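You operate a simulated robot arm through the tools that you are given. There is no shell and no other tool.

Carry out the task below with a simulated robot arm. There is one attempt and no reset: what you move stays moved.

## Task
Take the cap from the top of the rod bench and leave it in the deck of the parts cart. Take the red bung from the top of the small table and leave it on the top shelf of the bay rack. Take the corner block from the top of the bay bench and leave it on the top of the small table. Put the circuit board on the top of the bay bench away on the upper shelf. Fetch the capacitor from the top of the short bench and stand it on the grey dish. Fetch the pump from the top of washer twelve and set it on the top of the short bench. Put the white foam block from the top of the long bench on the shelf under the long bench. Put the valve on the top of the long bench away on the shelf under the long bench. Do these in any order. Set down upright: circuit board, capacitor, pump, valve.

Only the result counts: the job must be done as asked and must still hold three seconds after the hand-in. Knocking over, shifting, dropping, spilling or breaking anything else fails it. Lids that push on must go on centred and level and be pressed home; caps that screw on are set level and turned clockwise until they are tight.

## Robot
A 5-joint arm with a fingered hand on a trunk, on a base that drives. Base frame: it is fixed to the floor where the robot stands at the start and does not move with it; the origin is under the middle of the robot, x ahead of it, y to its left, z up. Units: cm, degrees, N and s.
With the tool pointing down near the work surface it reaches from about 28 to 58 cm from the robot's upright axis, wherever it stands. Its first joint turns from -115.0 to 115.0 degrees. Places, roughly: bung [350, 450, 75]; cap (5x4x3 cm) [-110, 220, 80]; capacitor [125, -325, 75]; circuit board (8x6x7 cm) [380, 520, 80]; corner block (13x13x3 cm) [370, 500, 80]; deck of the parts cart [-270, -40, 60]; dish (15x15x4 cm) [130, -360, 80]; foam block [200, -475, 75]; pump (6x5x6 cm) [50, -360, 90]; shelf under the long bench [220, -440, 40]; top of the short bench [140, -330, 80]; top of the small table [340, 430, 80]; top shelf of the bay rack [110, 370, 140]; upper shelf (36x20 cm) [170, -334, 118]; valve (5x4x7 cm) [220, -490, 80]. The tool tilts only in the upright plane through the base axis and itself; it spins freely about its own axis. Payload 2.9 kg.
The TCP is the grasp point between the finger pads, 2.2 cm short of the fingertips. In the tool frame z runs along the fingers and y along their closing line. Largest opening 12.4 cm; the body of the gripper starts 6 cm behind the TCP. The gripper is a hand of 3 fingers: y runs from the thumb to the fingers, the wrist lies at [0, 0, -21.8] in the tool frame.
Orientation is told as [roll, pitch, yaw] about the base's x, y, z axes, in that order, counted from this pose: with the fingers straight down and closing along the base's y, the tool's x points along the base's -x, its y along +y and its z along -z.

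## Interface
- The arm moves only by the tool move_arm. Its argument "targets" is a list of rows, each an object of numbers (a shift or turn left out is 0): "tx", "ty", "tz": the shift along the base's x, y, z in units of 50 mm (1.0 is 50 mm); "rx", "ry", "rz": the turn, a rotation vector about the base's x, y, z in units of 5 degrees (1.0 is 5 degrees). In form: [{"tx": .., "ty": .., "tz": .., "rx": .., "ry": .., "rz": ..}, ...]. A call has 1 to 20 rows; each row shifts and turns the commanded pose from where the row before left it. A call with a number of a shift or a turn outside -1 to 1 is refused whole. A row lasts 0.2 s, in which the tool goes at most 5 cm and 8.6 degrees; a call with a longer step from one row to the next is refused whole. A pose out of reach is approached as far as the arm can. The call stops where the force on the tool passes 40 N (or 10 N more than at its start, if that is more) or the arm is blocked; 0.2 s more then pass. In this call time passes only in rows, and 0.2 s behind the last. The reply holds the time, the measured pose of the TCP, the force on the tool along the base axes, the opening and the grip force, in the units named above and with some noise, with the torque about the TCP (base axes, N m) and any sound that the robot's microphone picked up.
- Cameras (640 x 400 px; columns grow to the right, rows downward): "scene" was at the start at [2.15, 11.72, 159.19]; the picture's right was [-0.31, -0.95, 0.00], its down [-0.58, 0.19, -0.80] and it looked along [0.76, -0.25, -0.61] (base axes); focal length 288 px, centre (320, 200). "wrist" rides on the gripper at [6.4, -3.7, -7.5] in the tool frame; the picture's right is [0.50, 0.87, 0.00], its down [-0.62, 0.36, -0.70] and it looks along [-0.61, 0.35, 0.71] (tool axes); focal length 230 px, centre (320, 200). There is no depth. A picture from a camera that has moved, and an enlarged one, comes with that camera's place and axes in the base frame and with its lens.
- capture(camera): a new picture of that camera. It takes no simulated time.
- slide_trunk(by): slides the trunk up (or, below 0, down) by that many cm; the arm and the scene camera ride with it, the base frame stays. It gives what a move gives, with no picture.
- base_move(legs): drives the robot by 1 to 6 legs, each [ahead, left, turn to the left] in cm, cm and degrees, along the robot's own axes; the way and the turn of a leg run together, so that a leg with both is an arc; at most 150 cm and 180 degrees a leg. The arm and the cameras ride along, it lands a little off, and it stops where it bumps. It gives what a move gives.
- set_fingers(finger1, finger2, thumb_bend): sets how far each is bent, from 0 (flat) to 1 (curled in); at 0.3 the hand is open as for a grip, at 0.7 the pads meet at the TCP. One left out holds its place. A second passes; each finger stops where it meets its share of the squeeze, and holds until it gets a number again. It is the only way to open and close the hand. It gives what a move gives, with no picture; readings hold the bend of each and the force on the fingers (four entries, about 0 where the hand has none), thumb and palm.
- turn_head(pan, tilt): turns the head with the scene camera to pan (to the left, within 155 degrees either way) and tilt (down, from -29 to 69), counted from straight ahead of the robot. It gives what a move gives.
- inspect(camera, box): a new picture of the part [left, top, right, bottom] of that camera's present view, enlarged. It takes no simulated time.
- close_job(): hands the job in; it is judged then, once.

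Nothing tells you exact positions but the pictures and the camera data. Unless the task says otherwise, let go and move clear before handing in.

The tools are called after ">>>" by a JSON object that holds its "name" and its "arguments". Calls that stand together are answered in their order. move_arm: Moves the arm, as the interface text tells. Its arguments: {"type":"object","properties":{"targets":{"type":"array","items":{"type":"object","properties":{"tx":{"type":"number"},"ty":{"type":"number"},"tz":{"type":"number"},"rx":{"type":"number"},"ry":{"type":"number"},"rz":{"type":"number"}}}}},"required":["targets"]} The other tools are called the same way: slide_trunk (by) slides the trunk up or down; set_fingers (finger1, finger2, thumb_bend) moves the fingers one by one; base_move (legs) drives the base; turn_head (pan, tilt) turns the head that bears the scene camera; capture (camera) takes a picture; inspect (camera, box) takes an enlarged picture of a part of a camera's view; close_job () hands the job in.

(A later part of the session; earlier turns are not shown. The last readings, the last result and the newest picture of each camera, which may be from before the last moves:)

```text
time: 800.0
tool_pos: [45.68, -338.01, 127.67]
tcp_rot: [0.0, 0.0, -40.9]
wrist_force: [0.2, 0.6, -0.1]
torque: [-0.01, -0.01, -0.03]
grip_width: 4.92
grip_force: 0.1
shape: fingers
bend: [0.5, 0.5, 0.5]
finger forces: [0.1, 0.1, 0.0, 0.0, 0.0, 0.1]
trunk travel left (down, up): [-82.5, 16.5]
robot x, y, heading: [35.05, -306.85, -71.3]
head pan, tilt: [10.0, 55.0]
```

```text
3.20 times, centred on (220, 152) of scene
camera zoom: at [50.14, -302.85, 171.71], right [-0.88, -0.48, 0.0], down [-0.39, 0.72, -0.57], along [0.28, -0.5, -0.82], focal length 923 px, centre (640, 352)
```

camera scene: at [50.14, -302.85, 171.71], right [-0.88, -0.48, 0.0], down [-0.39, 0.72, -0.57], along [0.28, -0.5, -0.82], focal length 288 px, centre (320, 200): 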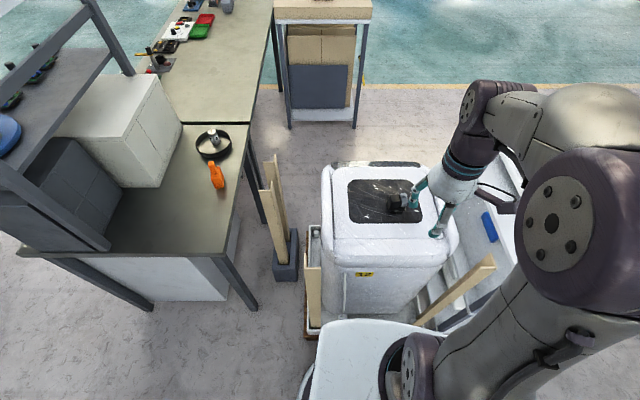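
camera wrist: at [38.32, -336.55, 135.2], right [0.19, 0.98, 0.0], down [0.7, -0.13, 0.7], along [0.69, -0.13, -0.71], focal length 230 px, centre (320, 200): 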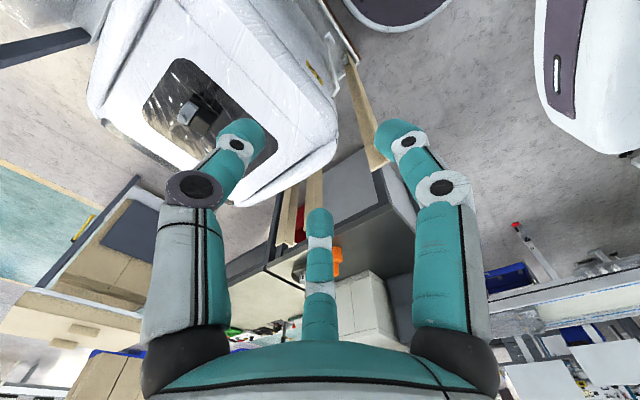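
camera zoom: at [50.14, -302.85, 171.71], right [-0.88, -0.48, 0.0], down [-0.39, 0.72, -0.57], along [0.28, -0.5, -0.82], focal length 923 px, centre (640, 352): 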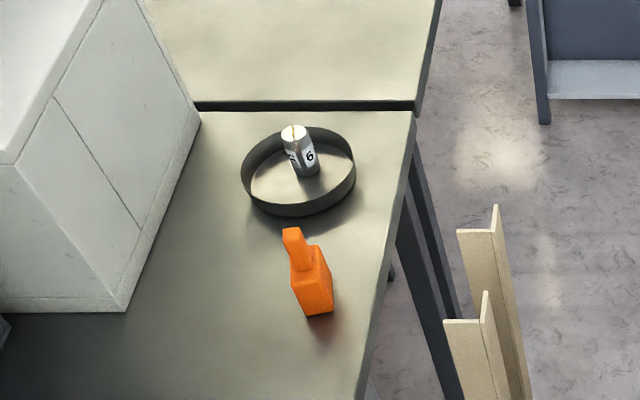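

The pump is a black block with a grey disc on its west side. It is 58-62 cm away, so I'll move 4 cm closer and use a 15° outward tilt (kept identical at set-down so it stays upright). First I align the yaw and tilt.

>>> {"name": "base_move", "arguments": {"legs": [[4, 0, 0]]}}

>>> {"name": "move_arm", "arguments": {"targets": [{"rz": -1}, {"rz": -1}, {"rz": -1}, {"rz": -1}, {"rz": -1}, {"rz": -1}, {"rz": -1}, {"rz": -1}, {"rz": -1}, {"rz": -1}, {"rz": -1}, {"rz": -1}, {"rz": -1}, {"rz": -1}, {"rz": -1}, {"rz": -1}]}}

```text
time: 800.8
tool_pos: [46.91, -341.67, 127.76]
tcp_rot: [0.0, -0.2, -40.8]
wrist_force: [-1.2, 0.0, -0.1]
torque: [0.0, -0.02, 0.01]
grip_width: 4.96
grip_force: 0.0
shape: fingers
bend: [0.5, 0.5, 0.5]
finger forces: [0.1, 0.0, 0.0, 0.0, 0.1, 0.0]
trunk travel left (down, up): [-82.5, 16.5]
robot x, y, heading: [36.27, -310.53, -71.3]
head pan, tilt: [10.0, 55.0]
```

```text
time: 804.2
tool_pos: [46.88, -341.94, 127.67]
tcp_rot: [0.0, 0.1, -120.8]
wrist_force: [-0.4, -0.6, 0.8]
torque: [-0.03, 0.0, 0.04]
grip_width: 4.93
grip_force: 0.1
shape: fingers
bend: [0.5, 0.5, 0.5]
finger forces: [0.0, 0.1, 0.1, 0.0, 0.0, 0.0]
trunk travel left (down, up): [-82.5, 16.5]
robot x, y, heading: [36.33, -310.67, -71.0]
head pan, tilt: [10.0, 55.0]
```

>>> {"name": "slide_trunk", "arguments": {"by": -15}}

>>> {"name": "move_arm", "arguments": {"targets": [{"tx": 0.29, "ty": -0.91}, {"tx": 0.29, "ty": -0.91}, {"tx": 0.29, "ty": -0.91}, {"tx": 0.29, "ty": -0.91}]}}

>>> {"name": "capture", "arguments": {"camera": "wrist"}}

>>> {"name": "capture", "arguments": {"camera": "scene"}}

```text
time: 806.0
tool_pos: [46.84, -341.85, 112.8]
tcp_rot: [0.0, 0.1, -120.8]
wrist_force: [-0.4, -0.1, 0.6]
torque: [-0.02, 0.02, -0.02]
grip_width: 4.93
grip_force: 0.0
shape: fingers
bend: [0.5, 0.5, 0.5]
finger forces: [0.0, 0.0, 0.0, 0.0, 0.1, 0.0]
trunk travel left (down, up): [-67.5, 31.5]
robot x, y, heading: [36.46, -310.85, -71.3]
head pan, tilt: [10.0, 55.0]
```

```text
time: 807.0
tool_pos: [52.89, -360.35, 112.45]
tcp_rot: [-0.2, 0.2, -120.7]
wrist_force: [0.6, 0.2, 0.1]
torque: [0.02, -0.02, -0.03]
grip_width: 4.91
grip_force: 0.0
shape: fingers
bend: [0.5, 0.5, 0.5]
finger forces: [0.0, 0.0, 0.1, 0.1, 0.0, 0.1]
trunk travel left (down, up): [-67.5, 31.5]
robot x, y, heading: [36.4, -310.54, -71.5]
head pan, tilt: [10.0, 55.0]
```

```text
taken
camera wrist: at [53.03, -352.76, 120.03], right [1.0, -0.01, 0.0], down [-0.01, -0.72, 0.7], along [-0.01, -0.7, -0.72], focal length 230 px, centre (320, 200)
```

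wrist: 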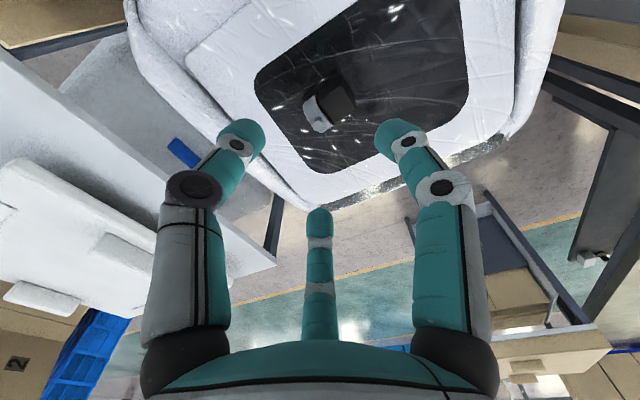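

```text
taken
camera scene: at [51.56, -306.99, 156.71], right [-0.88, -0.48, 0.0], down [-0.39, 0.72, -0.57], along [0.28, -0.5, -0.82], focal length 288 px, centre (320, 200)
```

scene: 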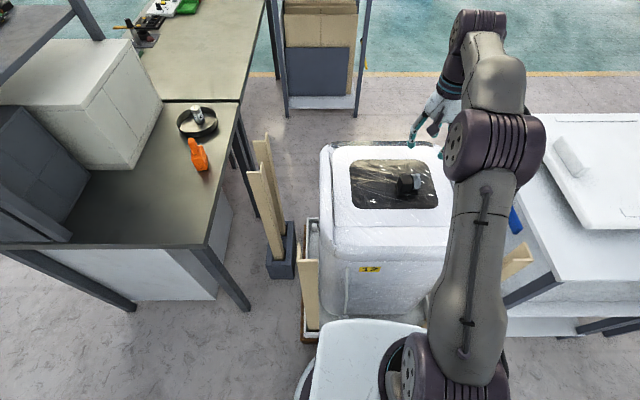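

>>> {"name": "move_arm", "arguments": {"targets": [{"tx": 0.16, "ty": -0.42, "tz": -0.7}, {"tx": 0.16, "ty": -0.42, "tz": -0.7}, {"tz": -0.5}]}}

>>> {"name": "capture", "arguments": {"camera": "wrist"}}

```text
time: 807.8
tool_pos: [54.42, -364.43, 103.37]
tcp_rot: [-0.2, 0.2, -120.8]
wrist_force: [0.0, 0.2, -0.8]
torque: [-0.01, 0.0, 0.02]
grip_width: 4.97
grip_force: 0.3
shape: fingers
bend: [0.5, 0.5, 0.5]
finger forces: [0.0, 0.1, 0.0, 0.1, 0.0, 0.1]
trunk travel left (down, up): [-67.5, 31.5]
robot x, y, heading: [36.53, -310.49, -71.0]
head pan, tilt: [10.0, 55.0]
```

```text
taken
camera wrist: at [54.46, -356.94, 110.81], right [1.0, -0.01, 0.0], down [-0.01, -0.71, 0.7], along [-0.01, -0.7, -0.71], focal length 230 px, centre (320, 200)
```

wrist: 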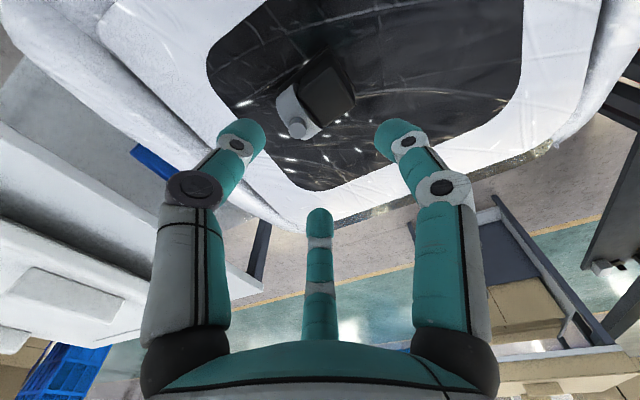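

>>> {"name": "move_arm", "arguments": {"targets": [{"tx": 0.15, "ty": -0.07, "tz": -0.6}, {"tz": -0.5}]}}

>>> {"name": "capture", "arguments": {"camera": "wrist"}}

>>> {"name": "inspect", "arguments": {"camera": "wrist", "box": [220, 60, 420, 185]}}

```text
time: 808.4
tool_pos: [55.31, -365.22, 97.76]
tcp_rot: [-0.1, 0.0, -120.9]
wrist_force: [0.3, -0.2, -0.2]
torque: [-0.02, -0.01, 0.0]
grip_width: 4.91
grip_force: 0.1
shape: fingers
bend: [0.5, 0.5, 0.5]
finger forces: [0.0, 0.0, 0.0, 0.1, 0.0, 0.0]
out of reach, approached as far as the arm can: row 2
trunk travel left (down, up): [-67.5, 31.5]
robot x, y, heading: [36.27, -310.95, -71.2]
head pan, tilt: [10.0, 55.0]
```

```text
taken
camera wrist: at [55.34, -357.71, 105.31], right [1.0, -0.01, 0.0], down [-0.01, -0.71, 0.7], along [-0.01, -0.7, -0.71], focal length 230 px, centre (320, 200)
```

wrist: 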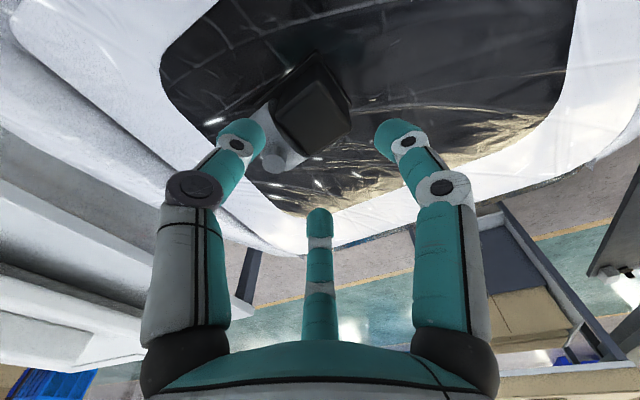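

```text
3.20 times, centred on (320, 122) of wrist
camera zoom: at [55.34, -357.71, 105.31], right [1.0, -0.01, 0.0], down [-0.01, -0.71, 0.7], along [-0.01, -0.7, -0.71], focal length 736 px, centre (320, 448)
```

zoom: 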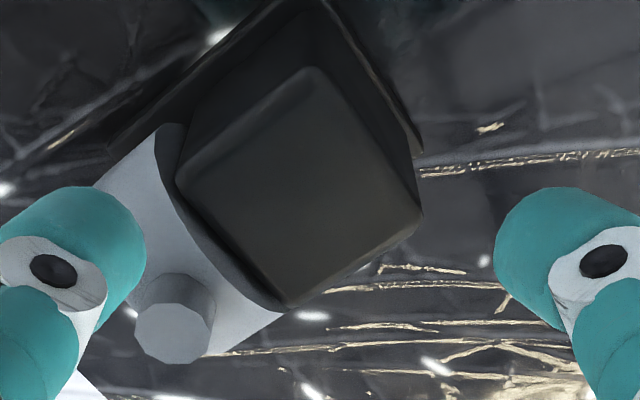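

>>> {"name": "move_arm", "arguments": {"targets": [{"tx": -0.1, "ty": 0.3, "tz": 0.3}, {"rx": -0.949, "ry": -0.314}, {"rx": -0.949, "ry": -0.314}]}}

>>> {"name": "capture", "arguments": {"camera": "wrist"}}

```text
time: 809.2
tool_pos: [56.43, -368.47, 100.11]
tcp_rot: [7.7, -6.4, -121.2]
wrist_force: [0.1, -0.4, 0.5]
torque: [0.0, 0.01, 0.0]
grip_width: 4.92
grip_force: 0.0
shape: fingers
bend: [0.5, 0.5, 0.5]
finger forces: [0.0, 0.0, 0.0, 0.0, 0.0, 0.0]
out of reach, approached as far as the arm can: row 1, 2, 3
trunk travel left (down, up): [-67.5, 31.5]
robot x, y, heading: [36.3, -310.79, -71.2]
head pan, tilt: [10.0, 55.0]
```

```text
taken
camera wrist: at [56.12, -359.9, 106.25], right [1.0, -0.01, 0.06], down [-0.05, -0.59, 0.81], along [0.03, -0.81, -0.59], focal length 230 px, centre (320, 200)
```

wrist: 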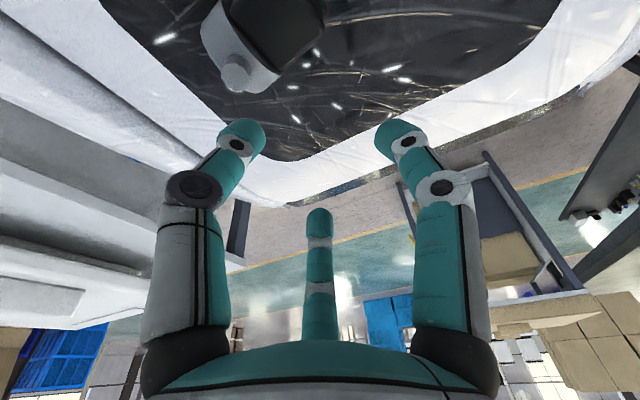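

>>> {"name": "move_arm", "arguments": {"targets": [{"tx": -0.34, "ty": 0.52}, {"tz": -0.7}]}}

>>> {"name": "capture", "arguments": {"camera": "wrist"}}

>>> {"name": "inspect", "arguments": {"camera": "scene", "box": [340, 120, 480, 240]}}

```text
time: 809.8
tool_pos: [55.8, -369.29, 96.84]
tcp_rot: [7.5, -6.3, -121.2]
wrist_force: [-0.1, 0.2, -0.6]
torque: [-0.02, 0.0, 0.01]
grip_width: 4.92
grip_force: 0.0
shape: fingers
bend: [0.5, 0.5, 0.5]
finger forces: [0.0, 0.0, 0.0, 0.0, 0.0, 0.0]
out of reach, approached as far as the arm can: row 1, 2
trunk travel left (down, up): [-67.5, 31.5]
robot x, y, heading: [36.35, -310.36, -71.2]
head pan, tilt: [10.0, 55.0]
```

```text
taken
camera wrist: at [55.59, -360.56, 103.06], right [1.0, -0.01, 0.06], down [-0.05, -0.59, 0.81], along [0.03, -0.81, -0.59], focal length 230 px, centre (320, 200)
```

wrist: 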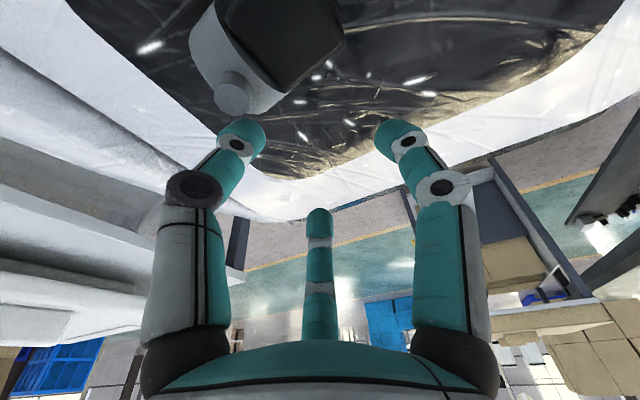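

```text
3.33 times, centred on (410, 180) of scene
camera zoom: at [51.51, -306.81, 156.71], right [-0.88, -0.48, 0.0], down [-0.39, 0.72, -0.57], along [0.28, -0.5, -0.82], focal length 961 px, centre (20, 267)
```

zoom: 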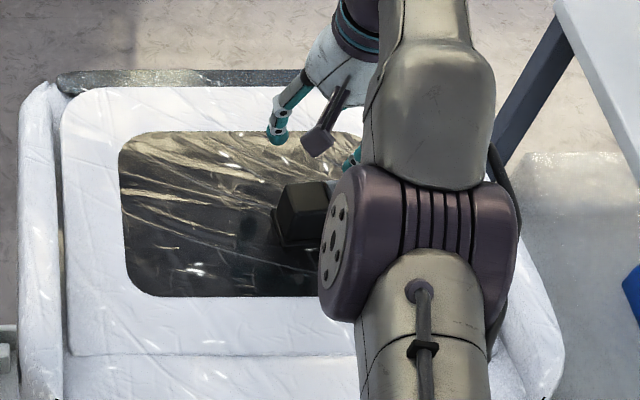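

>>> {"name": "move_arm", "arguments": {"targets": [{"tx": -0.19, "ty": 0.57}, {"tx": -0.19, "ty": 0.57}]}}

```text
time: 810.4
tool_pos: [55.97, -369.04, 97.15]
tcp_rot: [7.6, -6.4, -121.2]
wrist_force: [0.5, 0.5, -0.1]
torque: [0.0, 0.0, 0.01]
grip_width: 4.95
grip_force: 0.0
shape: fingers
bend: [0.5, 0.5, 0.5]
finger forces: [0.0, 0.0, 0.0, 0.1, 0.1, 0.0]
out of reach, approached as far as the arm can: row 1, 2
trunk travel left (down, up): [-67.5, 31.5]
robot x, y, heading: [36.56, -310.9, -71.2]
head pan, tilt: [10.0, 55.0]
```

>>> {"name": "move_arm", "arguments": {"targets": [{"rx": 0.949, "ry": 0.314, "tx": -0.15, "ty": 0.5, "tz": 0.6}, {"rx": 0.949, "ry": 0.314, "tx": -0.2, "ty": 0.6, "tz": 0.7}, {"tx": -0.15, "ty": 0.5, "tz": 0.7}, {"tz": 0.5}]}}

```text
time: 811.4
tool_pos: [54.01, -363.12, 108.14]
tcp_rot: [0.1, 0.0, -120.8]
wrist_force: [0.0, 0.5, 1.3]
torque: [-0.04, -0.01, -0.02]
grip_width: 4.94
grip_force: 0.0
shape: fingers
bend: [0.5, 0.5, 0.5]
finger forces: [0.1, 0.0, 0.1, 0.0, 0.1, 0.0]
out of reach, approached as far as the arm can: row 1, 2, 3, 4
trunk travel left (down, up): [-67.5, 31.5]
robot x, y, heading: [36.37, -310.18, -71.4]
head pan, tilt: [10.0, 55.0]
```

>>> {"name": "move_arm", "arguments": {"targets": [{"tx": -0.19, "ty": 0.57}]}}

>>> {"name": "slide_trunk", "arguments": {"by": -12}}

>>> {"name": "move_arm", "arguments": {"targets": [{"rx": -0.664, "ry": -0.22}, {"rx": -0.664, "ry": -0.22}]}}

>>> {"name": "capture", "arguments": {"camera": "wrist"}}

```text
time: 811.8
tool_pos: [53.06, -360.26, 108.13]
tcp_rot: [0.2, -0.1, -120.9]
wrist_force: [0.7, 0.7, 0.1]
torque: [-0.01, 0.02, 0.03]
grip_width: 4.89
grip_force: 0.0
shape: fingers
bend: [0.5, 0.5, 0.5]
finger forces: [0.0, 0.0, 0.1, 0.1, 0.1, 0.0]
trunk travel left (down, up): [-67.5, 31.5]
robot x, y, heading: [36.48, -310.61, -71.5]
head pan, tilt: [10.0, 55.0]
```

```text
time: 813.3
tool_pos: [53.18, -360.43, 96.02]
tcp_rot: [0.0, 0.0, -120.8]
wrist_force: [0.5, 1.7, 2.9]
torque: [-0.01, 0.02, 0.03]
grip_width: 4.95
grip_force: 1.4
shape: fingers
bend: [0.5, 0.52, 0.5]
finger forces: [0.0, 2.8, 0.0, 0.1, 0.0, 0.0]
trunk travel left (down, up): [-55.5, 43.5]
robot x, y, heading: [36.17, -310.65, -71.3]
head pan, tilt: [10.0, 55.0]
```

```text
time: 813.9
tool_pos: [53.14, -360.48, 95.98]
tcp_rot: [5.3, -4.6, -120.9]
wrist_force: [0.3, -0.2, -0.1]
torque: [0.0, 0.04, 0.01]
grip_width: 4.96
grip_force: 0.0
shape: fingers
bend: [0.5, 0.5, 0.5]
finger forces: [0.0, 0.0, 0.0, 0.0, 0.0, 0.0]
trunk travel left (down, up): [-55.5, 43.5]
robot x, y, heading: [36.6, -310.67, -71.1]
head pan, tilt: [10.0, 55.0]
```

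```text
taken
camera wrist: at [53.01, -352.08, 102.51], right [1.0, -0.01, 0.04], down [-0.04, -0.63, 0.78], along [0.02, -0.78, -0.63], focal length 230 px, centre (320, 200)
```

wrist: 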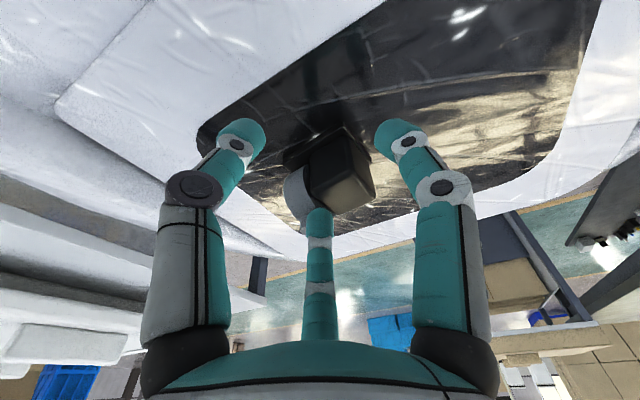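

I touched the pump lightly with a finger: it sits higher than I estimated (top about z 93-94). I rise again, return the tool to vertical and look afresh.

>>> {"name": "slide_trunk", "arguments": {"by": 12}}

>>> {"name": "move_arm", "arguments": {"targets": [{"rx": 0.664, "ry": 0.22}, {"rx": 0.664, "ry": 0.22}]}}

>>> {"name": "capture", "arguments": {"camera": "wrist"}}

>>> {"name": "inspect", "arguments": {"camera": "scene", "box": [340, 120, 480, 240]}}

```text
time: 815.4
tool_pos: [53.22, -360.46, 107.85]
tcp_rot: [5.4, -4.5, -121.0]
wrist_force: [0.7, 0.0, 0.6]
torque: [-0.05, 0.0, 0.03]
grip_width: 4.9
grip_force: 0.1
shape: fingers
bend: [0.5, 0.5, 0.5]
finger forces: [0.0, 0.0, 0.1, 0.1, 0.1, 0.1]
trunk travel left (down, up): [-67.5, 31.5]
robot x, y, heading: [36.33, -310.56, -71.3]
head pan, tilt: [10.0, 55.0]
```

```text
time: 816.0
tool_pos: [53.12, -360.46, 107.89]
tcp_rot: [-0.1, 0.1, -120.7]
wrist_force: [0.2, -0.1, 0.4]
torque: [0.0, 0.03, -0.01]
grip_width: 4.96
grip_force: 0.1
shape: fingers
bend: [0.5, 0.5, 0.5]
finger forces: [0.0, 0.1, 0.1, 0.0, 0.0, 0.0]
trunk travel left (down, up): [-67.5, 31.5]
robot x, y, heading: [36.5, -310.34, -71.2]
head pan, tilt: [10.0, 55.0]
```

```text
taken
camera wrist: at [53.23, -352.91, 115.38], right [1.0, -0.01, 0.0], down [-0.01, -0.71, 0.7], along [-0.01, -0.7, -0.71], focal length 230 px, centre (320, 200)
```

wrist: 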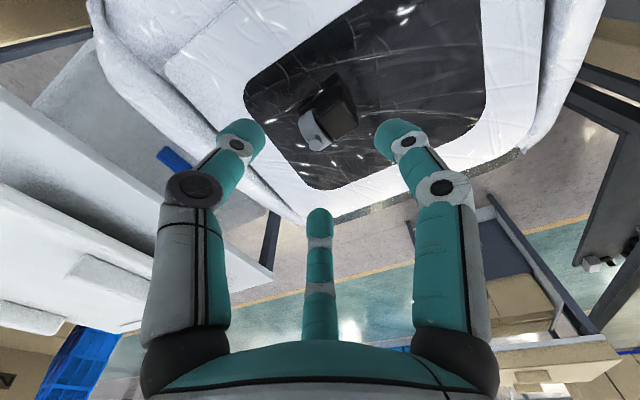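

```text
3.33 times, centred on (410, 180) of scene
camera zoom: at [51.48, -306.75, 156.71], right [-0.88, -0.48, 0.0], down [-0.39, 0.72, -0.57], along [0.28, -0.5, -0.82], focal length 961 px, centre (20, 267)
```

zoom: 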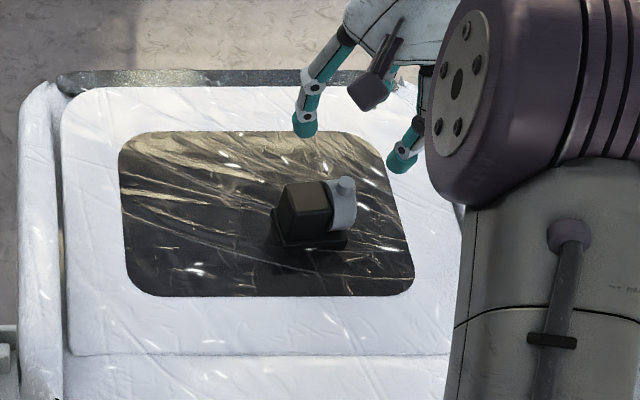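

>>> {"name": "inspect", "arguments": {"camera": "wrist", "box": [260, 50, 420, 170]}}

>>> {"name": "move_arm", "arguments": {"targets": [{"tx": 0.1, "ty": -0.2}, {"tz": -0.6}]}}

>>> {"name": "inspect", "arguments": {"camera": "wrist", "box": [260, 50, 420, 170]}}

```text
3.33 times, centred on (340, 110) of wrist
camera zoom: at [53.23, -352.91, 115.38], right [1.0, -0.01, 0.0], down [-0.01, -0.71, 0.7], along [-0.01, -0.7, -0.71], focal length 767 px, centre (253, 500)
```

zoom: 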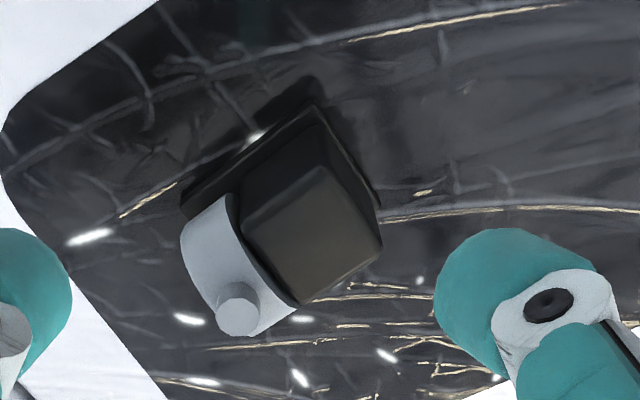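

```text
time: 816.6
tool_pos: [53.85, -361.47, 104.95]
tcp_rot: [0.0, 0.0, -120.8]
wrist_force: [0.6, 0.5, 0.0]
torque: [-0.02, 0.01, -0.01]
grip_width: 4.95
grip_force: 0.1
shape: fingers
bend: [0.5, 0.5, 0.5]
finger forces: [0.1, 0.1, 0.1, 0.1, 0.1, 0.1]
trunk travel left (down, up): [-67.5, 31.5]
robot x, y, heading: [36.37, -310.91, -71.4]
head pan, tilt: [10.0, 55.0]
```

```text
3.33 times, centred on (340, 110) of wrist
camera zoom: at [53.82, -353.97, 112.49], right [1.0, -0.01, 0.0], down [-0.01, -0.71, 0.7], along [-0.01, -0.7, -0.71], focal length 767 px, centre (253, 500)
```

zoom: 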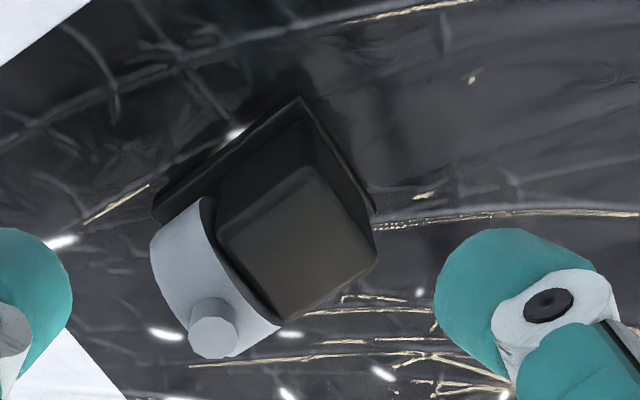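

>>> {"name": "move_arm", "arguments": {"targets": [{"tx": 0.1, "ty": -0.18, "rz": 0.8}, {"tx": 0.11, "ty": -0.186, "rz": 0.8}, {"tz": -0.7}]}}

>>> {"name": "set_fingers", "arguments": {"finger1": 0.46, "finger2": 0.46, "thumb_bend": 0.46}}

>>> {"name": "capture", "arguments": {"camera": "wrist"}}

```text
time: 817.4
tool_pos: [54.81, -363.36, 101.41]
tcp_rot: [0.0, 0.0, -112.9]
wrist_force: [-0.8, -0.9, -0.5]
torque: [-0.03, -0.03, -0.02]
grip_width: 4.89
grip_force: 0.1
shape: fingers
bend: [0.5, 0.5, 0.5]
finger forces: [0.0, 0.1, 0.0, 0.1, 0.0, 0.0]
trunk travel left (down, up): [-67.5, 31.5]
robot x, y, heading: [35.86, -310.45, -71.3]
head pan, tilt: [10.0, 55.0]
```

```text
time: 818.4
tool_pos: [54.82, -363.52, 101.44]
tcp_rot: [-0.1, -0.1, -112.8]
wrist_force: [-0.8, 0.6, -0.7]
torque: [0.02, 0.01, -0.05]
grip_width: 6.05
grip_force: 0.1
shape: fingers
bend: [0.46, 0.46, 0.46]
finger forces: [0.0, 0.1, 0.0, 0.0, 0.0, 0.1]
trunk travel left (down, up): [-67.5, 31.5]
robot x, y, heading: [36.56, -310.74, -71.5]
head pan, tilt: [10.0, 55.0]
```

```text
taken
camera wrist: at [53.85, -355.94, 108.9], right [0.99, 0.13, 0.0], down [0.09, -0.71, 0.7], along [0.09, -0.7, -0.71], focal length 230 px, centre (320, 200)
```

wrist: 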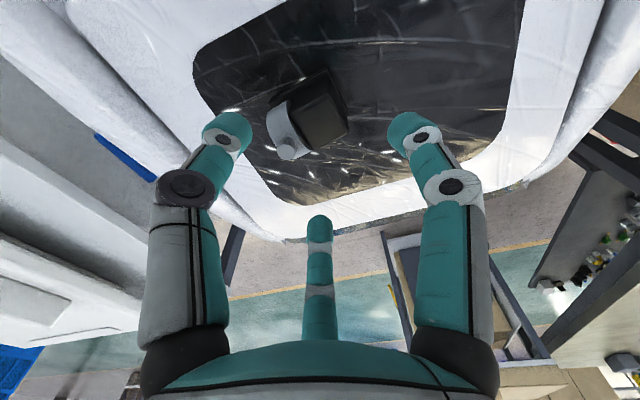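

>>> {"name": "move_arm", "arguments": {"targets": [{"tz": -0.7}, {"tz": -0.5}]}}

>>> {"name": "inspect", "arguments": {"camera": "wrist", "box": [180, 80, 460, 255]}}

>>> {"name": "inspect", "arguments": {"camera": "scene", "box": [340, 120, 480, 240]}}

```text
time: 819.0
tool_pos: [54.84, -363.36, 95.29]
tcp_rot: [0.1, 0.0, -112.8]
wrist_force: [0.1, 0.0, -0.2]
torque: [0.01, -0.03, 0.01]
grip_width: 6.06
grip_force: 0.1
shape: fingers
bend: [0.46, 0.46, 0.46]
finger forces: [0.0, 0.0, 0.0, 0.0, 0.0, 0.0]
trunk travel left (down, up): [-67.5, 31.5]
robot x, y, heading: [36.2, -310.79, -71.3]
head pan, tilt: [10.0, 55.0]
```

```text
2.29 times, centred on (320, 168) of wrist
camera zoom: at [53.89, -355.99, 102.74], right [0.99, 0.13, 0.0], down [0.09, -0.71, 0.7], along [0.09, -0.7, -0.71], focal length 526 px, centre (320, 274)
```

zoom: 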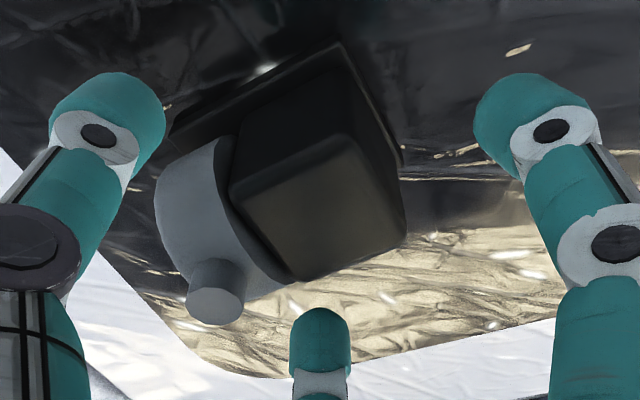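

```text
3.33 times, centred on (410, 180) of scene
camera zoom: at [51.48, -306.73, 156.71], right [-0.88, -0.48, 0.0], down [-0.39, 0.72, -0.57], along [0.28, -0.5, -0.82], focal length 961 px, centre (20, 267)
```

zoom: 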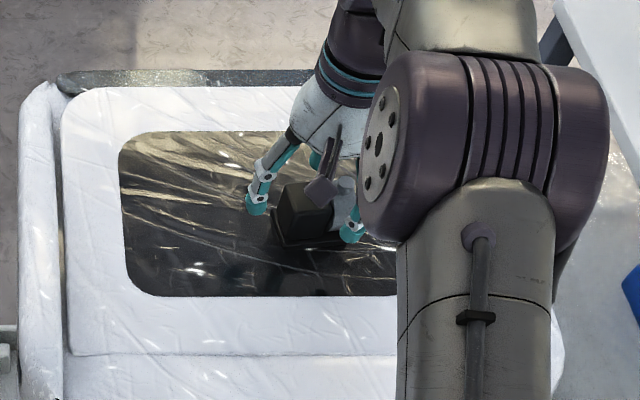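

>>> {"name": "move_arm", "arguments": {"targets": [{"tz": -0.4}, {"tz": -0.3}]}}

>>> {"name": "set_fingers", "arguments": {"finger1": 0.57, "finger2": 0.57, "thumb_bend": 0.57}}

>>> {"name": "inspect", "arguments": {"camera": "wrist", "box": [180, 80, 460, 255]}}

```text
time: 819.6
tool_pos: [54.81, -363.33, 91.89]
tcp_rot: [0.1, 0.0, -112.8]
wrist_force: [0.9, -0.6, -1.2]
torque: [-0.01, 0.01, 0.01]
grip_width: 6.03
grip_force: 0.0
shape: fingers
bend: [0.46, 0.46, 0.46]
finger forces: [0.0, 0.1, 0.0, 0.0, 0.0, 0.1]
trunk travel left (down, up): [-67.5, 31.5]
robot x, y, heading: [36.48, -310.87, -71.7]
head pan, tilt: [10.0, 55.0]
```

```text
time: 820.6
tool_pos: [54.83, -363.4, 91.79]
tcp_rot: [0.1, 0.0, -112.8]
wrist_force: [-0.2, -1.3, -0.3]
torque: [0.01, -0.03, -0.02]
grip_width: 3.34
grip_force: 0.4
shape: fingers
bend: [0.56, 0.54, 0.56]
finger forces: [0.0, 0.8, 0.1, 0.0, 0.0, 0.1]
trunk travel left (down, up): [-67.5, 31.5]
robot x, y, heading: [36.53, -310.6, -71.4]
head pan, tilt: [10.0, 55.0]
```

```text
2.29 times, centred on (320, 168) of wrist
camera zoom: at [53.93, -355.92, 99.31], right [0.99, 0.13, 0.0], down [0.09, -0.71, 0.7], along [0.09, -0.7, -0.71], focal length 526 px, centre (320, 274)
```

zoom: 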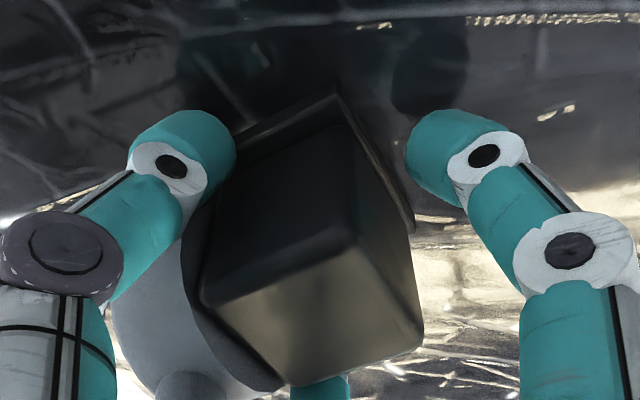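

>>> {"name": "set_fingers", "arguments": {"finger1": 0.74, "finger2": 0.74, "thumb_bend": 0.74}}

>>> {"name": "inspect", "arguments": {"camera": "wrist", "box": [180, 80, 460, 255]}}

```text
time: 821.6
tool_pos: [54.85, -363.33, 91.79]
tcp_rot: [0.1, 0.0, -112.8]
wrist_force: [-0.1, 0.5, -1.0]
torque: [-0.02, 0.07, -0.01]
grip_width: 1.97
grip_force: 17.0
shape: fingers
bend: [0.61, 0.55, 0.63]
finger forces: [8.7, 12.1, 0.1, 0.0, 13.3, 0.1]
trunk travel left (down, up): [-67.5, 31.5]
robot x, y, heading: [36.56, -310.55, -71.1]
head pan, tilt: [10.0, 55.0]
```

```text
2.29 times, centred on (320, 168) of wrist
camera zoom: at [53.92, -355.89, 99.32], right [0.99, 0.13, 0.0], down [0.09, -0.71, 0.7], along [0.09, -0.7, -0.71], focal length 526 px, centre (320, 274)
```

zoom: 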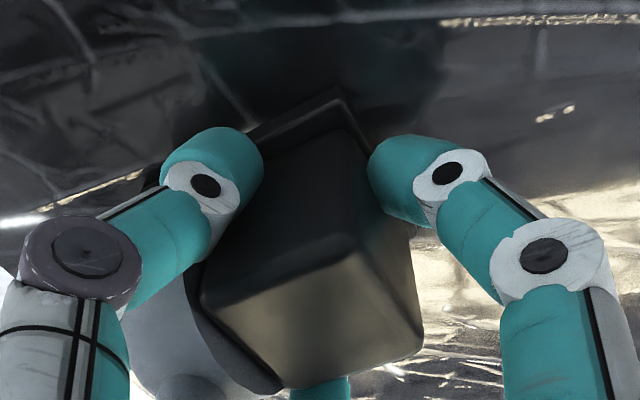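

Firm grip on the pump. I lift slowly and check.

>>> {"name": "move_arm", "arguments": {"targets": [{"tz": 0.15}, {"tz": 0.3}, {"tz": 0.5}]}}

>>> {"name": "capture", "arguments": {"camera": "wrist"}}

>>> {"name": "inspect", "arguments": {"camera": "scene", "box": [340, 100, 480, 220]}}

```text
time: 822.4
tool_pos: [54.68, -363.29, 96.76]
tcp_rot: [0.0, -0.1, -112.8]
wrist_force: [-0.5, -0.1, -3.9]
torque: [0.04, -0.04, -0.01]
grip_width: 1.93
grip_force: 15.9
shape: fingers
bend: [0.61, 0.55, 0.62]
finger forces: [9.2, 10.4, 0.0, 0.1, 12.5, 0.1]
trunk travel left (down, up): [-67.5, 31.5]
robot x, y, heading: [36.27, -310.84, -71.3]
head pan, tilt: [10.0, 55.0]
```

```text
taken
camera wrist: at [53.79, -355.83, 104.18], right [0.99, 0.13, 0.0], down [0.09, -0.71, 0.7], along [0.09, -0.7, -0.71], focal length 230 px, centre (320, 200)
```

wrist: 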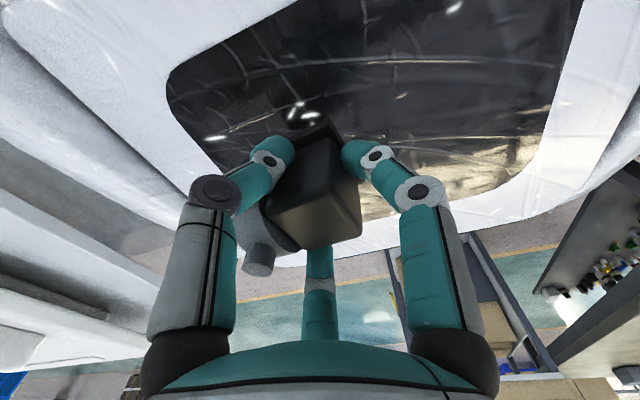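

```text
3.33 times, centred on (410, 160) of scene
camera zoom: at [51.47, -306.72, 156.7], right [-0.88, -0.48, 0.0], down [-0.39, 0.72, -0.57], along [0.28, -0.5, -0.82], focal length 961 px, centre (20, 333)
```

zoom: 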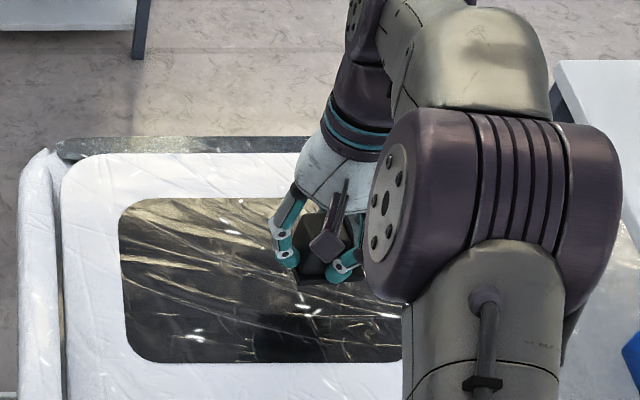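

The pump is held upright. I raise it, pull it in above the posts, and drive to the north end of the short bench.

>>> {"name": "move_arm", "arguments": {"targets": [{"tx": -0.1, "ty": 0.3, "tz": 0.8}, {"tx": -0.2, "ty": 0.6, "tz": 0.7}, {"tx": -0.25, "ty": 0.75, "tz": 0.5}, {"tx": -0.29, "ty": 0.9, "tz": 0.3}, {"tx": -0.29, "ty": 0.9, "tz": 0.3}, {"tx": -0.29, "ty": 0.85, "tz": 0.3}]}}

>>> {"name": "slide_trunk", "arguments": {"by": 16}}

>>> {"name": "capture", "arguments": {"camera": "wrist"}}

```text
time: 823.8
tool_pos: [47.46, -341.49, 111.49]
tcp_rot: [0.1, 0.0, -112.9]
wrist_force: [-0.1, 0.0, -3.0]
torque: [0.05, -0.02, 0.03]
grip_width: 1.87
grip_force: 15.9
shape: fingers
bend: [0.61, 0.55, 0.63]
finger forces: [8.5, 10.6, 0.0, 0.0, 12.3, 0.1]
trunk travel left (down, up): [-67.5, 31.5]
robot x, y, heading: [35.98, -310.93, -71.6]
head pan, tilt: [10.0, 55.0]
```

```text
time: 825.6
tool_pos: [47.71, -341.7, 127.45]
tcp_rot: [0.1, 0.0, -112.9]
wrist_force: [-0.1, 1.3, -3.1]
torque: [0.04, -0.04, 0.03]
grip_width: 1.87
grip_force: 15.6
shape: fingers
bend: [0.61, 0.55, 0.63]
finger forces: [8.5, 10.5, 0.0, 0.0, 12.3, 0.0]
trunk travel left (down, up): [-83.5, 15.5]
robot x, y, heading: [36.43, -310.86, -71.3]
head pan, tilt: [10.0, 55.0]
```

```text
taken
camera wrist: at [46.65, -334.31, 134.93], right [0.99, 0.13, 0.0], down [0.09, -0.71, 0.7], along [0.09, -0.7, -0.71], focal length 230 px, centre (320, 200)
```

wrist: 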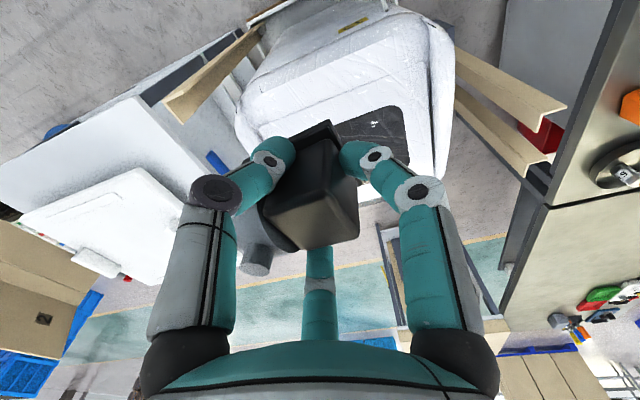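

>>> {"name": "base_move", "arguments": {"legs": [[-28, 29.1, 0], [25, 33.7, 0]]}}

>>> {"name": "turn_head", "arguments": {"pan": 15, "tilt": 55}}

>>> {"name": "capture", "arguments": {"camera": "scene"}}

>>> {"name": "capture", "arguments": {"camera": "wrist"}}

```text
time: 830.3
tool_pos: [106.32, -319.01, 127.55]
tcp_rot: [0.0, 0.0, -112.5]
wrist_force: [-0.2, -0.5, -2.6]
torque: [0.02, 0.03, -0.02]
grip_width: 1.87
grip_force: 15.4
shape: fingers
bend: [0.61, 0.55, 0.63]
finger forces: [8.6, 10.6, 0.0, 0.0, 12.3, 0.0]
trunk travel left (down, up): [-83.5, 15.5]
robot x, y, heading: [94.68, -288.19, -71.0]
head pan, tilt: [10.0, 55.0]
```

```text
time: 831.0
tool_pos: [106.35, -319.11, 127.49]
tcp_rot: [0.1, 0.0, -112.4]
wrist_force: [-1.1, 0.4, -3.7]
torque: [0.0, -0.04, -0.01]
grip_width: 1.84
grip_force: 16.4
shape: fingers
bend: [0.61, 0.55, 0.63]
finger forces: [8.5, 10.5, 0.0, 0.1, 12.3, 0.1]
trunk travel left (down, up): [-83.5, 15.5]
robot x, y, heading: [94.62, -287.8, -71.2]
head pan, tilt: [15.0, 55.0]
```

```text
taken
camera scene: at [110.63, -283.79, 172.7], right [-0.83, -0.56, 0.0], down [-0.46, 0.68, -0.57], along [0.32, -0.47, -0.82], focal length 288 px, centre (320, 200)
```

scene: 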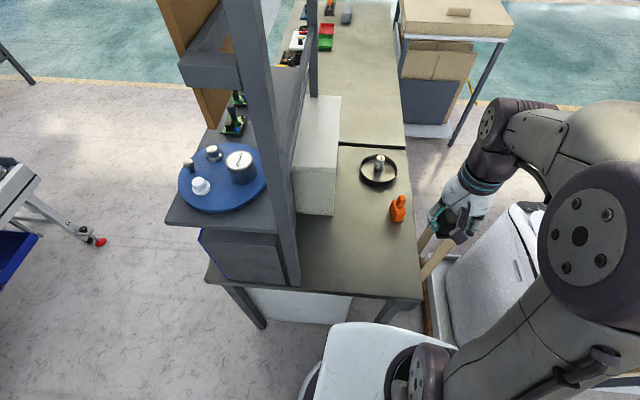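

```text
taken
camera wrist: at [105.41, -311.72, 134.93], right [0.99, 0.13, 0.0], down [0.09, -0.71, 0.7], along [0.09, -0.69, -0.71], focal length 230 px, centre (320, 200)
```

wrist: 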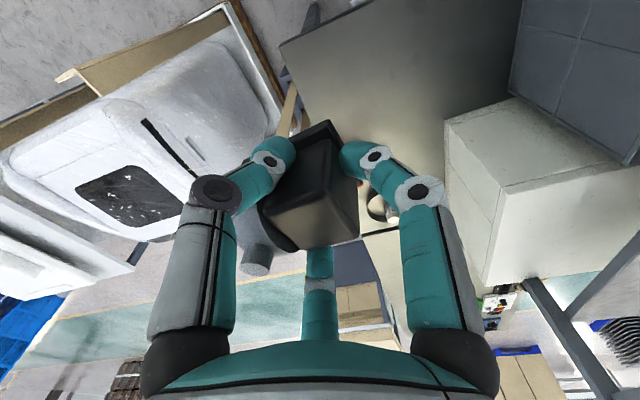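

>>> {"name": "move_arm", "arguments": {"targets": [{"tx": 0.71, "ty": -0.53}, {"tx": 0.71, "ty": -0.53}, {"tx": 0.71, "ty": -0.53}]}}

>>> {"name": "slide_trunk", "arguments": {"by": -16}}

>>> {"name": "move_arm", "arguments": {"targets": [{"tz": -0.8}, {"tz": -0.8}, {"tz": -0.6}]}}

>>> {"name": "capture", "arguments": {"camera": "scene"}}

>>> {"name": "capture", "arguments": {"camera": "wrist"}}

```text
time: 831.8
tool_pos: [117.22, -327.27, 127.43]
tcp_rot: [-0.2, 0.1, -112.5]
wrist_force: [-0.5, -0.2, -2.0]
torque: [0.09, 0.0, -0.03]
grip_width: 1.83
grip_force: 15.9
shape: fingers
bend: [0.61, 0.55, 0.63]
finger forces: [8.1, 10.7, 0.1, 0.0, 12.5, 0.0]
trunk travel left (down, up): [-83.5, 15.5]
robot x, y, heading: [95.22, -288.12, -71.2]
head pan, tilt: [15.0, 55.0]
```

```text
time: 833.6
tool_pos: [117.09, -327.13, 111.4]
tcp_rot: [0.0, 0.0, -112.5]
wrist_force: [0.9, 0.7, -4.1]
torque: [0.04, -0.06, 0.0]
grip_width: 1.83
grip_force: 15.6
shape: fingers
bend: [0.61, 0.55, 0.63]
finger forces: [8.0, 10.6, 0.0, 0.0, 12.5, 0.0]
trunk travel left (down, up): [-67.5, 31.5]
robot x, y, heading: [94.68, -288.3, -70.9]
head pan, tilt: [15.0, 55.0]
```

```text
time: 834.4
tool_pos: [117.05, -327.09, 100.37]
tcp_rot: [-0.1, -0.1, -112.4]
wrist_force: [-0.7, -0.2, -2.9]
torque: [0.09, -0.04, 0.02]
grip_width: 1.82
grip_force: 15.4
shape: fingers
bend: [0.61, 0.55, 0.63]
finger forces: [8.0, 10.5, 0.0, 0.0, 12.3, 0.0]
trunk travel left (down, up): [-67.5, 31.5]
robot x, y, heading: [94.7, -288.29, -71.2]
head pan, tilt: [15.0, 55.0]
```

```text
taken
camera scene: at [110.63, -283.85, 156.7], right [-0.83, -0.56, 0.0], down [-0.46, 0.68, -0.57], along [0.32, -0.47, -0.82], focal length 288 px, centre (320, 200)
```

scene: 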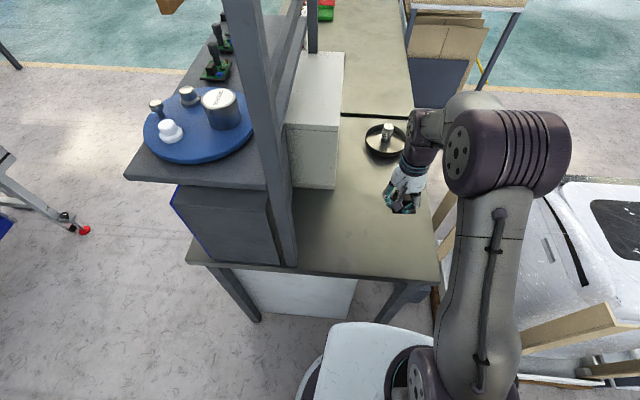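

```text
taken
camera wrist: at [116.0, -319.72, 107.97], right [0.99, 0.13, 0.0], down [0.09, -0.71, 0.7], along [0.09, -0.69, -0.71], focal length 230 px, centre (320, 200)
```

wrist: 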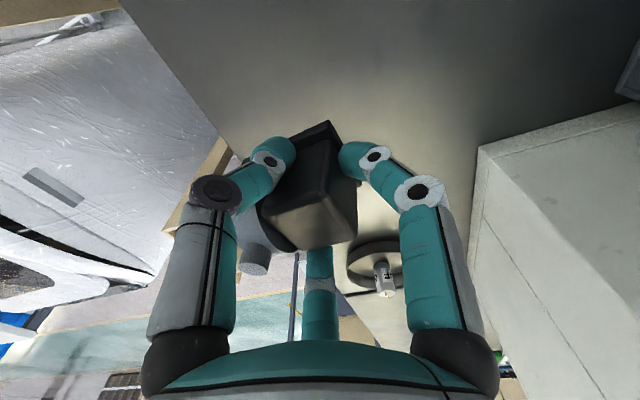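

>>> {"name": "move_arm", "arguments": {"targets": [{"tz": -0.7}, {"tz": -0.7}, {"tz": -0.4}]}}

>>> {"name": "inspect", "arguments": {"camera": "scene", "box": [330, 120, 490, 260]}}

>>> {"name": "capture", "arguments": {"camera": "wrist"}}

```text
time: 835.2
tool_pos: [117.02, -327.2, 91.41]
tcp_rot: [0.1, 0.0, -112.4]
wrist_force: [-0.6, -0.2, -2.2]
torque: [0.06, -0.04, -0.02]
grip_width: 1.83
grip_force: 15.2
shape: fingers
bend: [0.61, 0.55, 0.63]
finger forces: [8.0, 10.6, 0.0, 0.1, 12.3, 0.0]
trunk travel left (down, up): [-67.5, 31.5]
robot x, y, heading: [94.98, -288.16, -70.8]
head pan, tilt: [15.0, 55.0]
```

```text
2.86 times, centred on (410, 190) of scene
camera zoom: at [110.61, -283.81, 156.7], right [-0.83, -0.56, 0.0], down [-0.46, 0.68, -0.57], along [0.32, -0.47, -0.82], focal length 824 px, centre (63, 229)
```

zoom: 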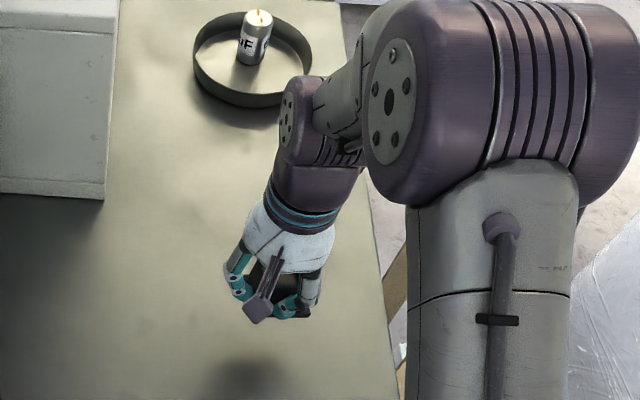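

```text
taken
camera wrist: at [116.07, -319.82, 98.86], right [0.99, 0.13, 0.0], down [0.09, -0.71, 0.7], along [0.09, -0.7, -0.71], focal length 230 px, centre (320, 200)
```

wrist: 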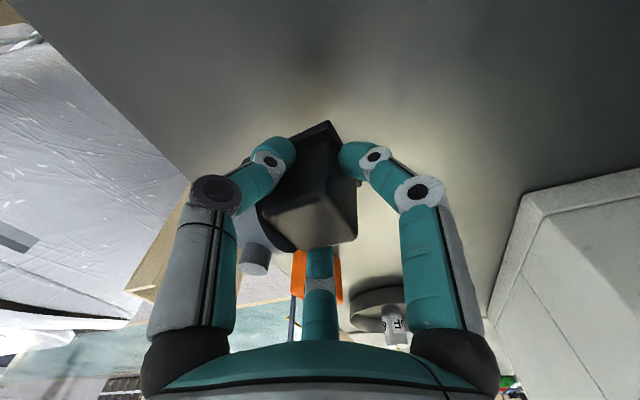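

>>> {"name": "move_arm", "arguments": {"targets": [{"tz": -0.4}]}}

>>> {"name": "move_arm", "arguments": {"targets": [{"tz": -0.15}]}}

>>> {"name": "move_arm", "arguments": {"targets": [{"tz": -0.1}]}}

```text
time: 835.6
tool_pos: [116.94, -327.24, 89.43]
tcp_rot: [-0.1, -0.1, -112.4]
wrist_force: [-0.4, 0.4, -3.5]
torque: [0.04, -0.02, 0.01]
grip_width: 1.8
grip_force: 15.2
shape: fingers
bend: [0.61, 0.55, 0.63]
finger forces: [7.9, 10.7, 0.0, 0.1, 12.3, 0.0]
trunk travel left (down, up): [-67.5, 31.5]
robot x, y, heading: [94.51, -287.68, -70.9]
head pan, tilt: [15.0, 55.0]
```

```text
time: 836.0
tool_pos: [117.1, -327.22, 88.68]
tcp_rot: [0.0, 0.1, -112.5]
wrist_force: [-0.4, 0.2, -2.3]
torque: [0.05, -0.01, 0.02]
grip_width: 1.81
grip_force: 15.2
shape: fingers
bend: [0.61, 0.55, 0.63]
finger forces: [7.9, 10.5, 0.1, 0.0, 12.5, 0.0]
trunk travel left (down, up): [-67.5, 31.5]
robot x, y, heading: [95.03, -288.25, -70.8]
head pan, tilt: [15.0, 55.0]
```

```text
time: 836.4
tool_pos: [117.07, -327.31, 88.15]
tcp_rot: [0.0, 0.0, -112.6]
wrist_force: [-0.9, 0.7, -4.2]
torque: [0.04, 0.0, 0.01]
grip_width: 1.82
grip_force: 15.2
shape: fingers
bend: [0.61, 0.55, 0.63]
finger forces: [7.9, 10.5, 0.0, 0.1, 12.4, 0.0]
trunk travel left (down, up): [-67.5, 31.5]
robot x, y, heading: [94.81, -288.05, -70.8]
head pan, tilt: [15.0, 55.0]
```

>>> {"name": "move_arm", "arguments": {"targets": [{"tz": -0.1}]}}

>>> {"name": "move_arm", "arguments": {"targets": [{"tz": -0.08}]}}

>>> {"name": "inspect", "arguments": {"camera": "scene", "box": [350, 160, 450, 240]}}

```text
time: 836.8
tool_pos: [117.16, -327.12, 87.75]
tcp_rot: [-0.1, 0.0, -112.5]
wrist_force: [0.1, -0.5, -2.6]
torque: [0.04, -0.02, -0.01]
grip_width: 1.81
grip_force: 15.5
shape: fingers
bend: [0.61, 0.55, 0.63]
finger forces: [7.9, 10.6, 0.1, 0.0, 12.3, 0.0]
trunk travel left (down, up): [-67.5, 31.5]
robot x, y, heading: [94.78, -288.28, -70.8]
head pan, tilt: [15.0, 55.0]
```

```text
time: 837.2
tool_pos: [117.1, -327.07, 87.21]
tcp_rot: [0.1, 0.1, -112.6]
wrist_force: [0.0, 0.5, -3.3]
torque: [0.04, -0.05, 0.03]
grip_width: 1.84
grip_force: 15.5
shape: fingers
bend: [0.61, 0.55, 0.63]
finger forces: [7.9, 10.5, 0.0, 0.1, 12.3, 0.0]
trunk travel left (down, up): [-67.5, 31.5]
robot x, y, heading: [95.08, -288.15, -71.0]
head pan, tilt: [15.0, 55.0]
```

```text
5.00 times, centred on (400, 200) of scene
camera zoom: at [110.61, -283.81, 156.7], right [-0.83, -0.56, 0.0], down [-0.46, 0.68, -0.57], along [0.32, -0.47, -0.82], focal length 1442 px, centre (-80, 200)
```

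zoom: 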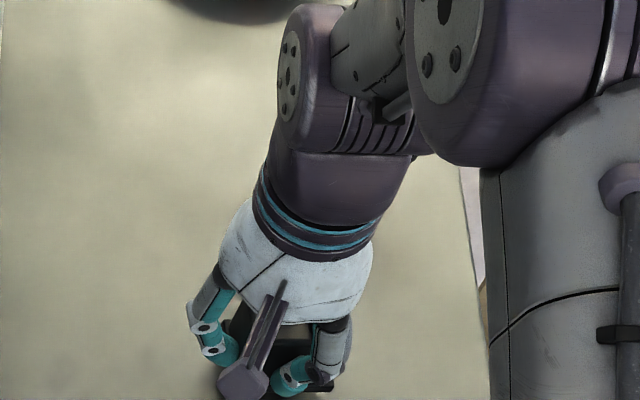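

>>> {"name": "move_arm", "arguments": {"targets": [{"tz": -0.08}]}}

>>> {"name": "move_arm", "arguments": {"targets": [{"tz": -0.06}]}}

```text
time: 837.6
tool_pos: [117.02, -327.13, 86.96]
tcp_rot: [0.0, 0.0, -112.6]
wrist_force: [0.2, 0.1, -3.1]
torque: [0.03, -0.01, -0.02]
grip_width: 1.83
grip_force: 15.4
shape: fingers
bend: [0.61, 0.55, 0.63]
finger forces: [7.9, 10.6, 0.0, 0.0, 12.3, 0.0]
trunk travel left (down, up): [-67.5, 31.5]
robot x, y, heading: [94.85, -288.33, -70.8]
head pan, tilt: [15.0, 55.0]
```

```text
time: 838.0
tool_pos: [116.95, -327.12, 86.64]
tcp_rot: [-0.2, 0.0, -112.5]
wrist_force: [0.4, 0.6, -3.1]
torque: [0.04, -0.03, -0.02]
grip_width: 1.82
grip_force: 15.3
shape: fingers
bend: [0.61, 0.55, 0.63]
finger forces: [7.9, 10.6, 0.0, 0.0, 12.3, 0.0]
trunk travel left (down, up): [-67.5, 31.5]
robot x, y, heading: [95.15, -288.49, -70.8]
head pan, tilt: [15.0, 55.0]
```

>>> {"name": "move_arm", "arguments": {"targets": [{"tz": -0.06}]}}

>>> {"name": "move_arm", "arguments": {"targets": [{"tz": -0.05}]}}

>>> {"name": "capture", "arguments": {"camera": "wrist"}}

```text
time: 838.4
tool_pos: [117.12, -327.1, 86.31]
tcp_rot: [0.0, 0.0, -112.5]
wrist_force: [-0.8, 0.3, -3.2]
torque: [0.05, -0.02, -0.04]
grip_width: 1.83
grip_force: 15.6
shape: fingers
bend: [0.61, 0.55, 0.63]
finger forces: [7.9, 10.6, 0.0, 0.0, 12.3, 0.1]
trunk travel left (down, up): [-67.5, 31.5]
robot x, y, heading: [94.9, -287.88, -71.0]
head pan, tilt: [15.0, 55.0]
```

```text
time: 838.8
tool_pos: [117.03, -327.11, 86.18]
tcp_rot: [0.0, 0.0, -112.6]
wrist_force: [0.5, -0.7, -2.9]
torque: [0.04, -0.02, 0.01]
grip_width: 1.79
grip_force: 15.5
shape: fingers
bend: [0.61, 0.55, 0.63]
finger forces: [7.9, 10.6, 0.0, 0.0, 12.3, 0.0]
trunk travel left (down, up): [-67.5, 31.5]
robot x, y, heading: [95.25, -288.41, -70.9]
head pan, tilt: [15.0, 55.0]
```

```text
taken
camera wrist: at [116.05, -319.68, 93.56], right [0.99, 0.13, 0.0], down [0.09, -0.71, 0.7], along [0.09, -0.7, -0.71], focal length 230 px, centre (320, 200)
```

wrist: 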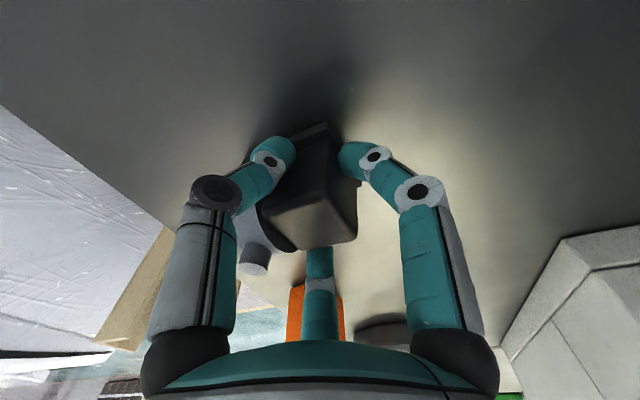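

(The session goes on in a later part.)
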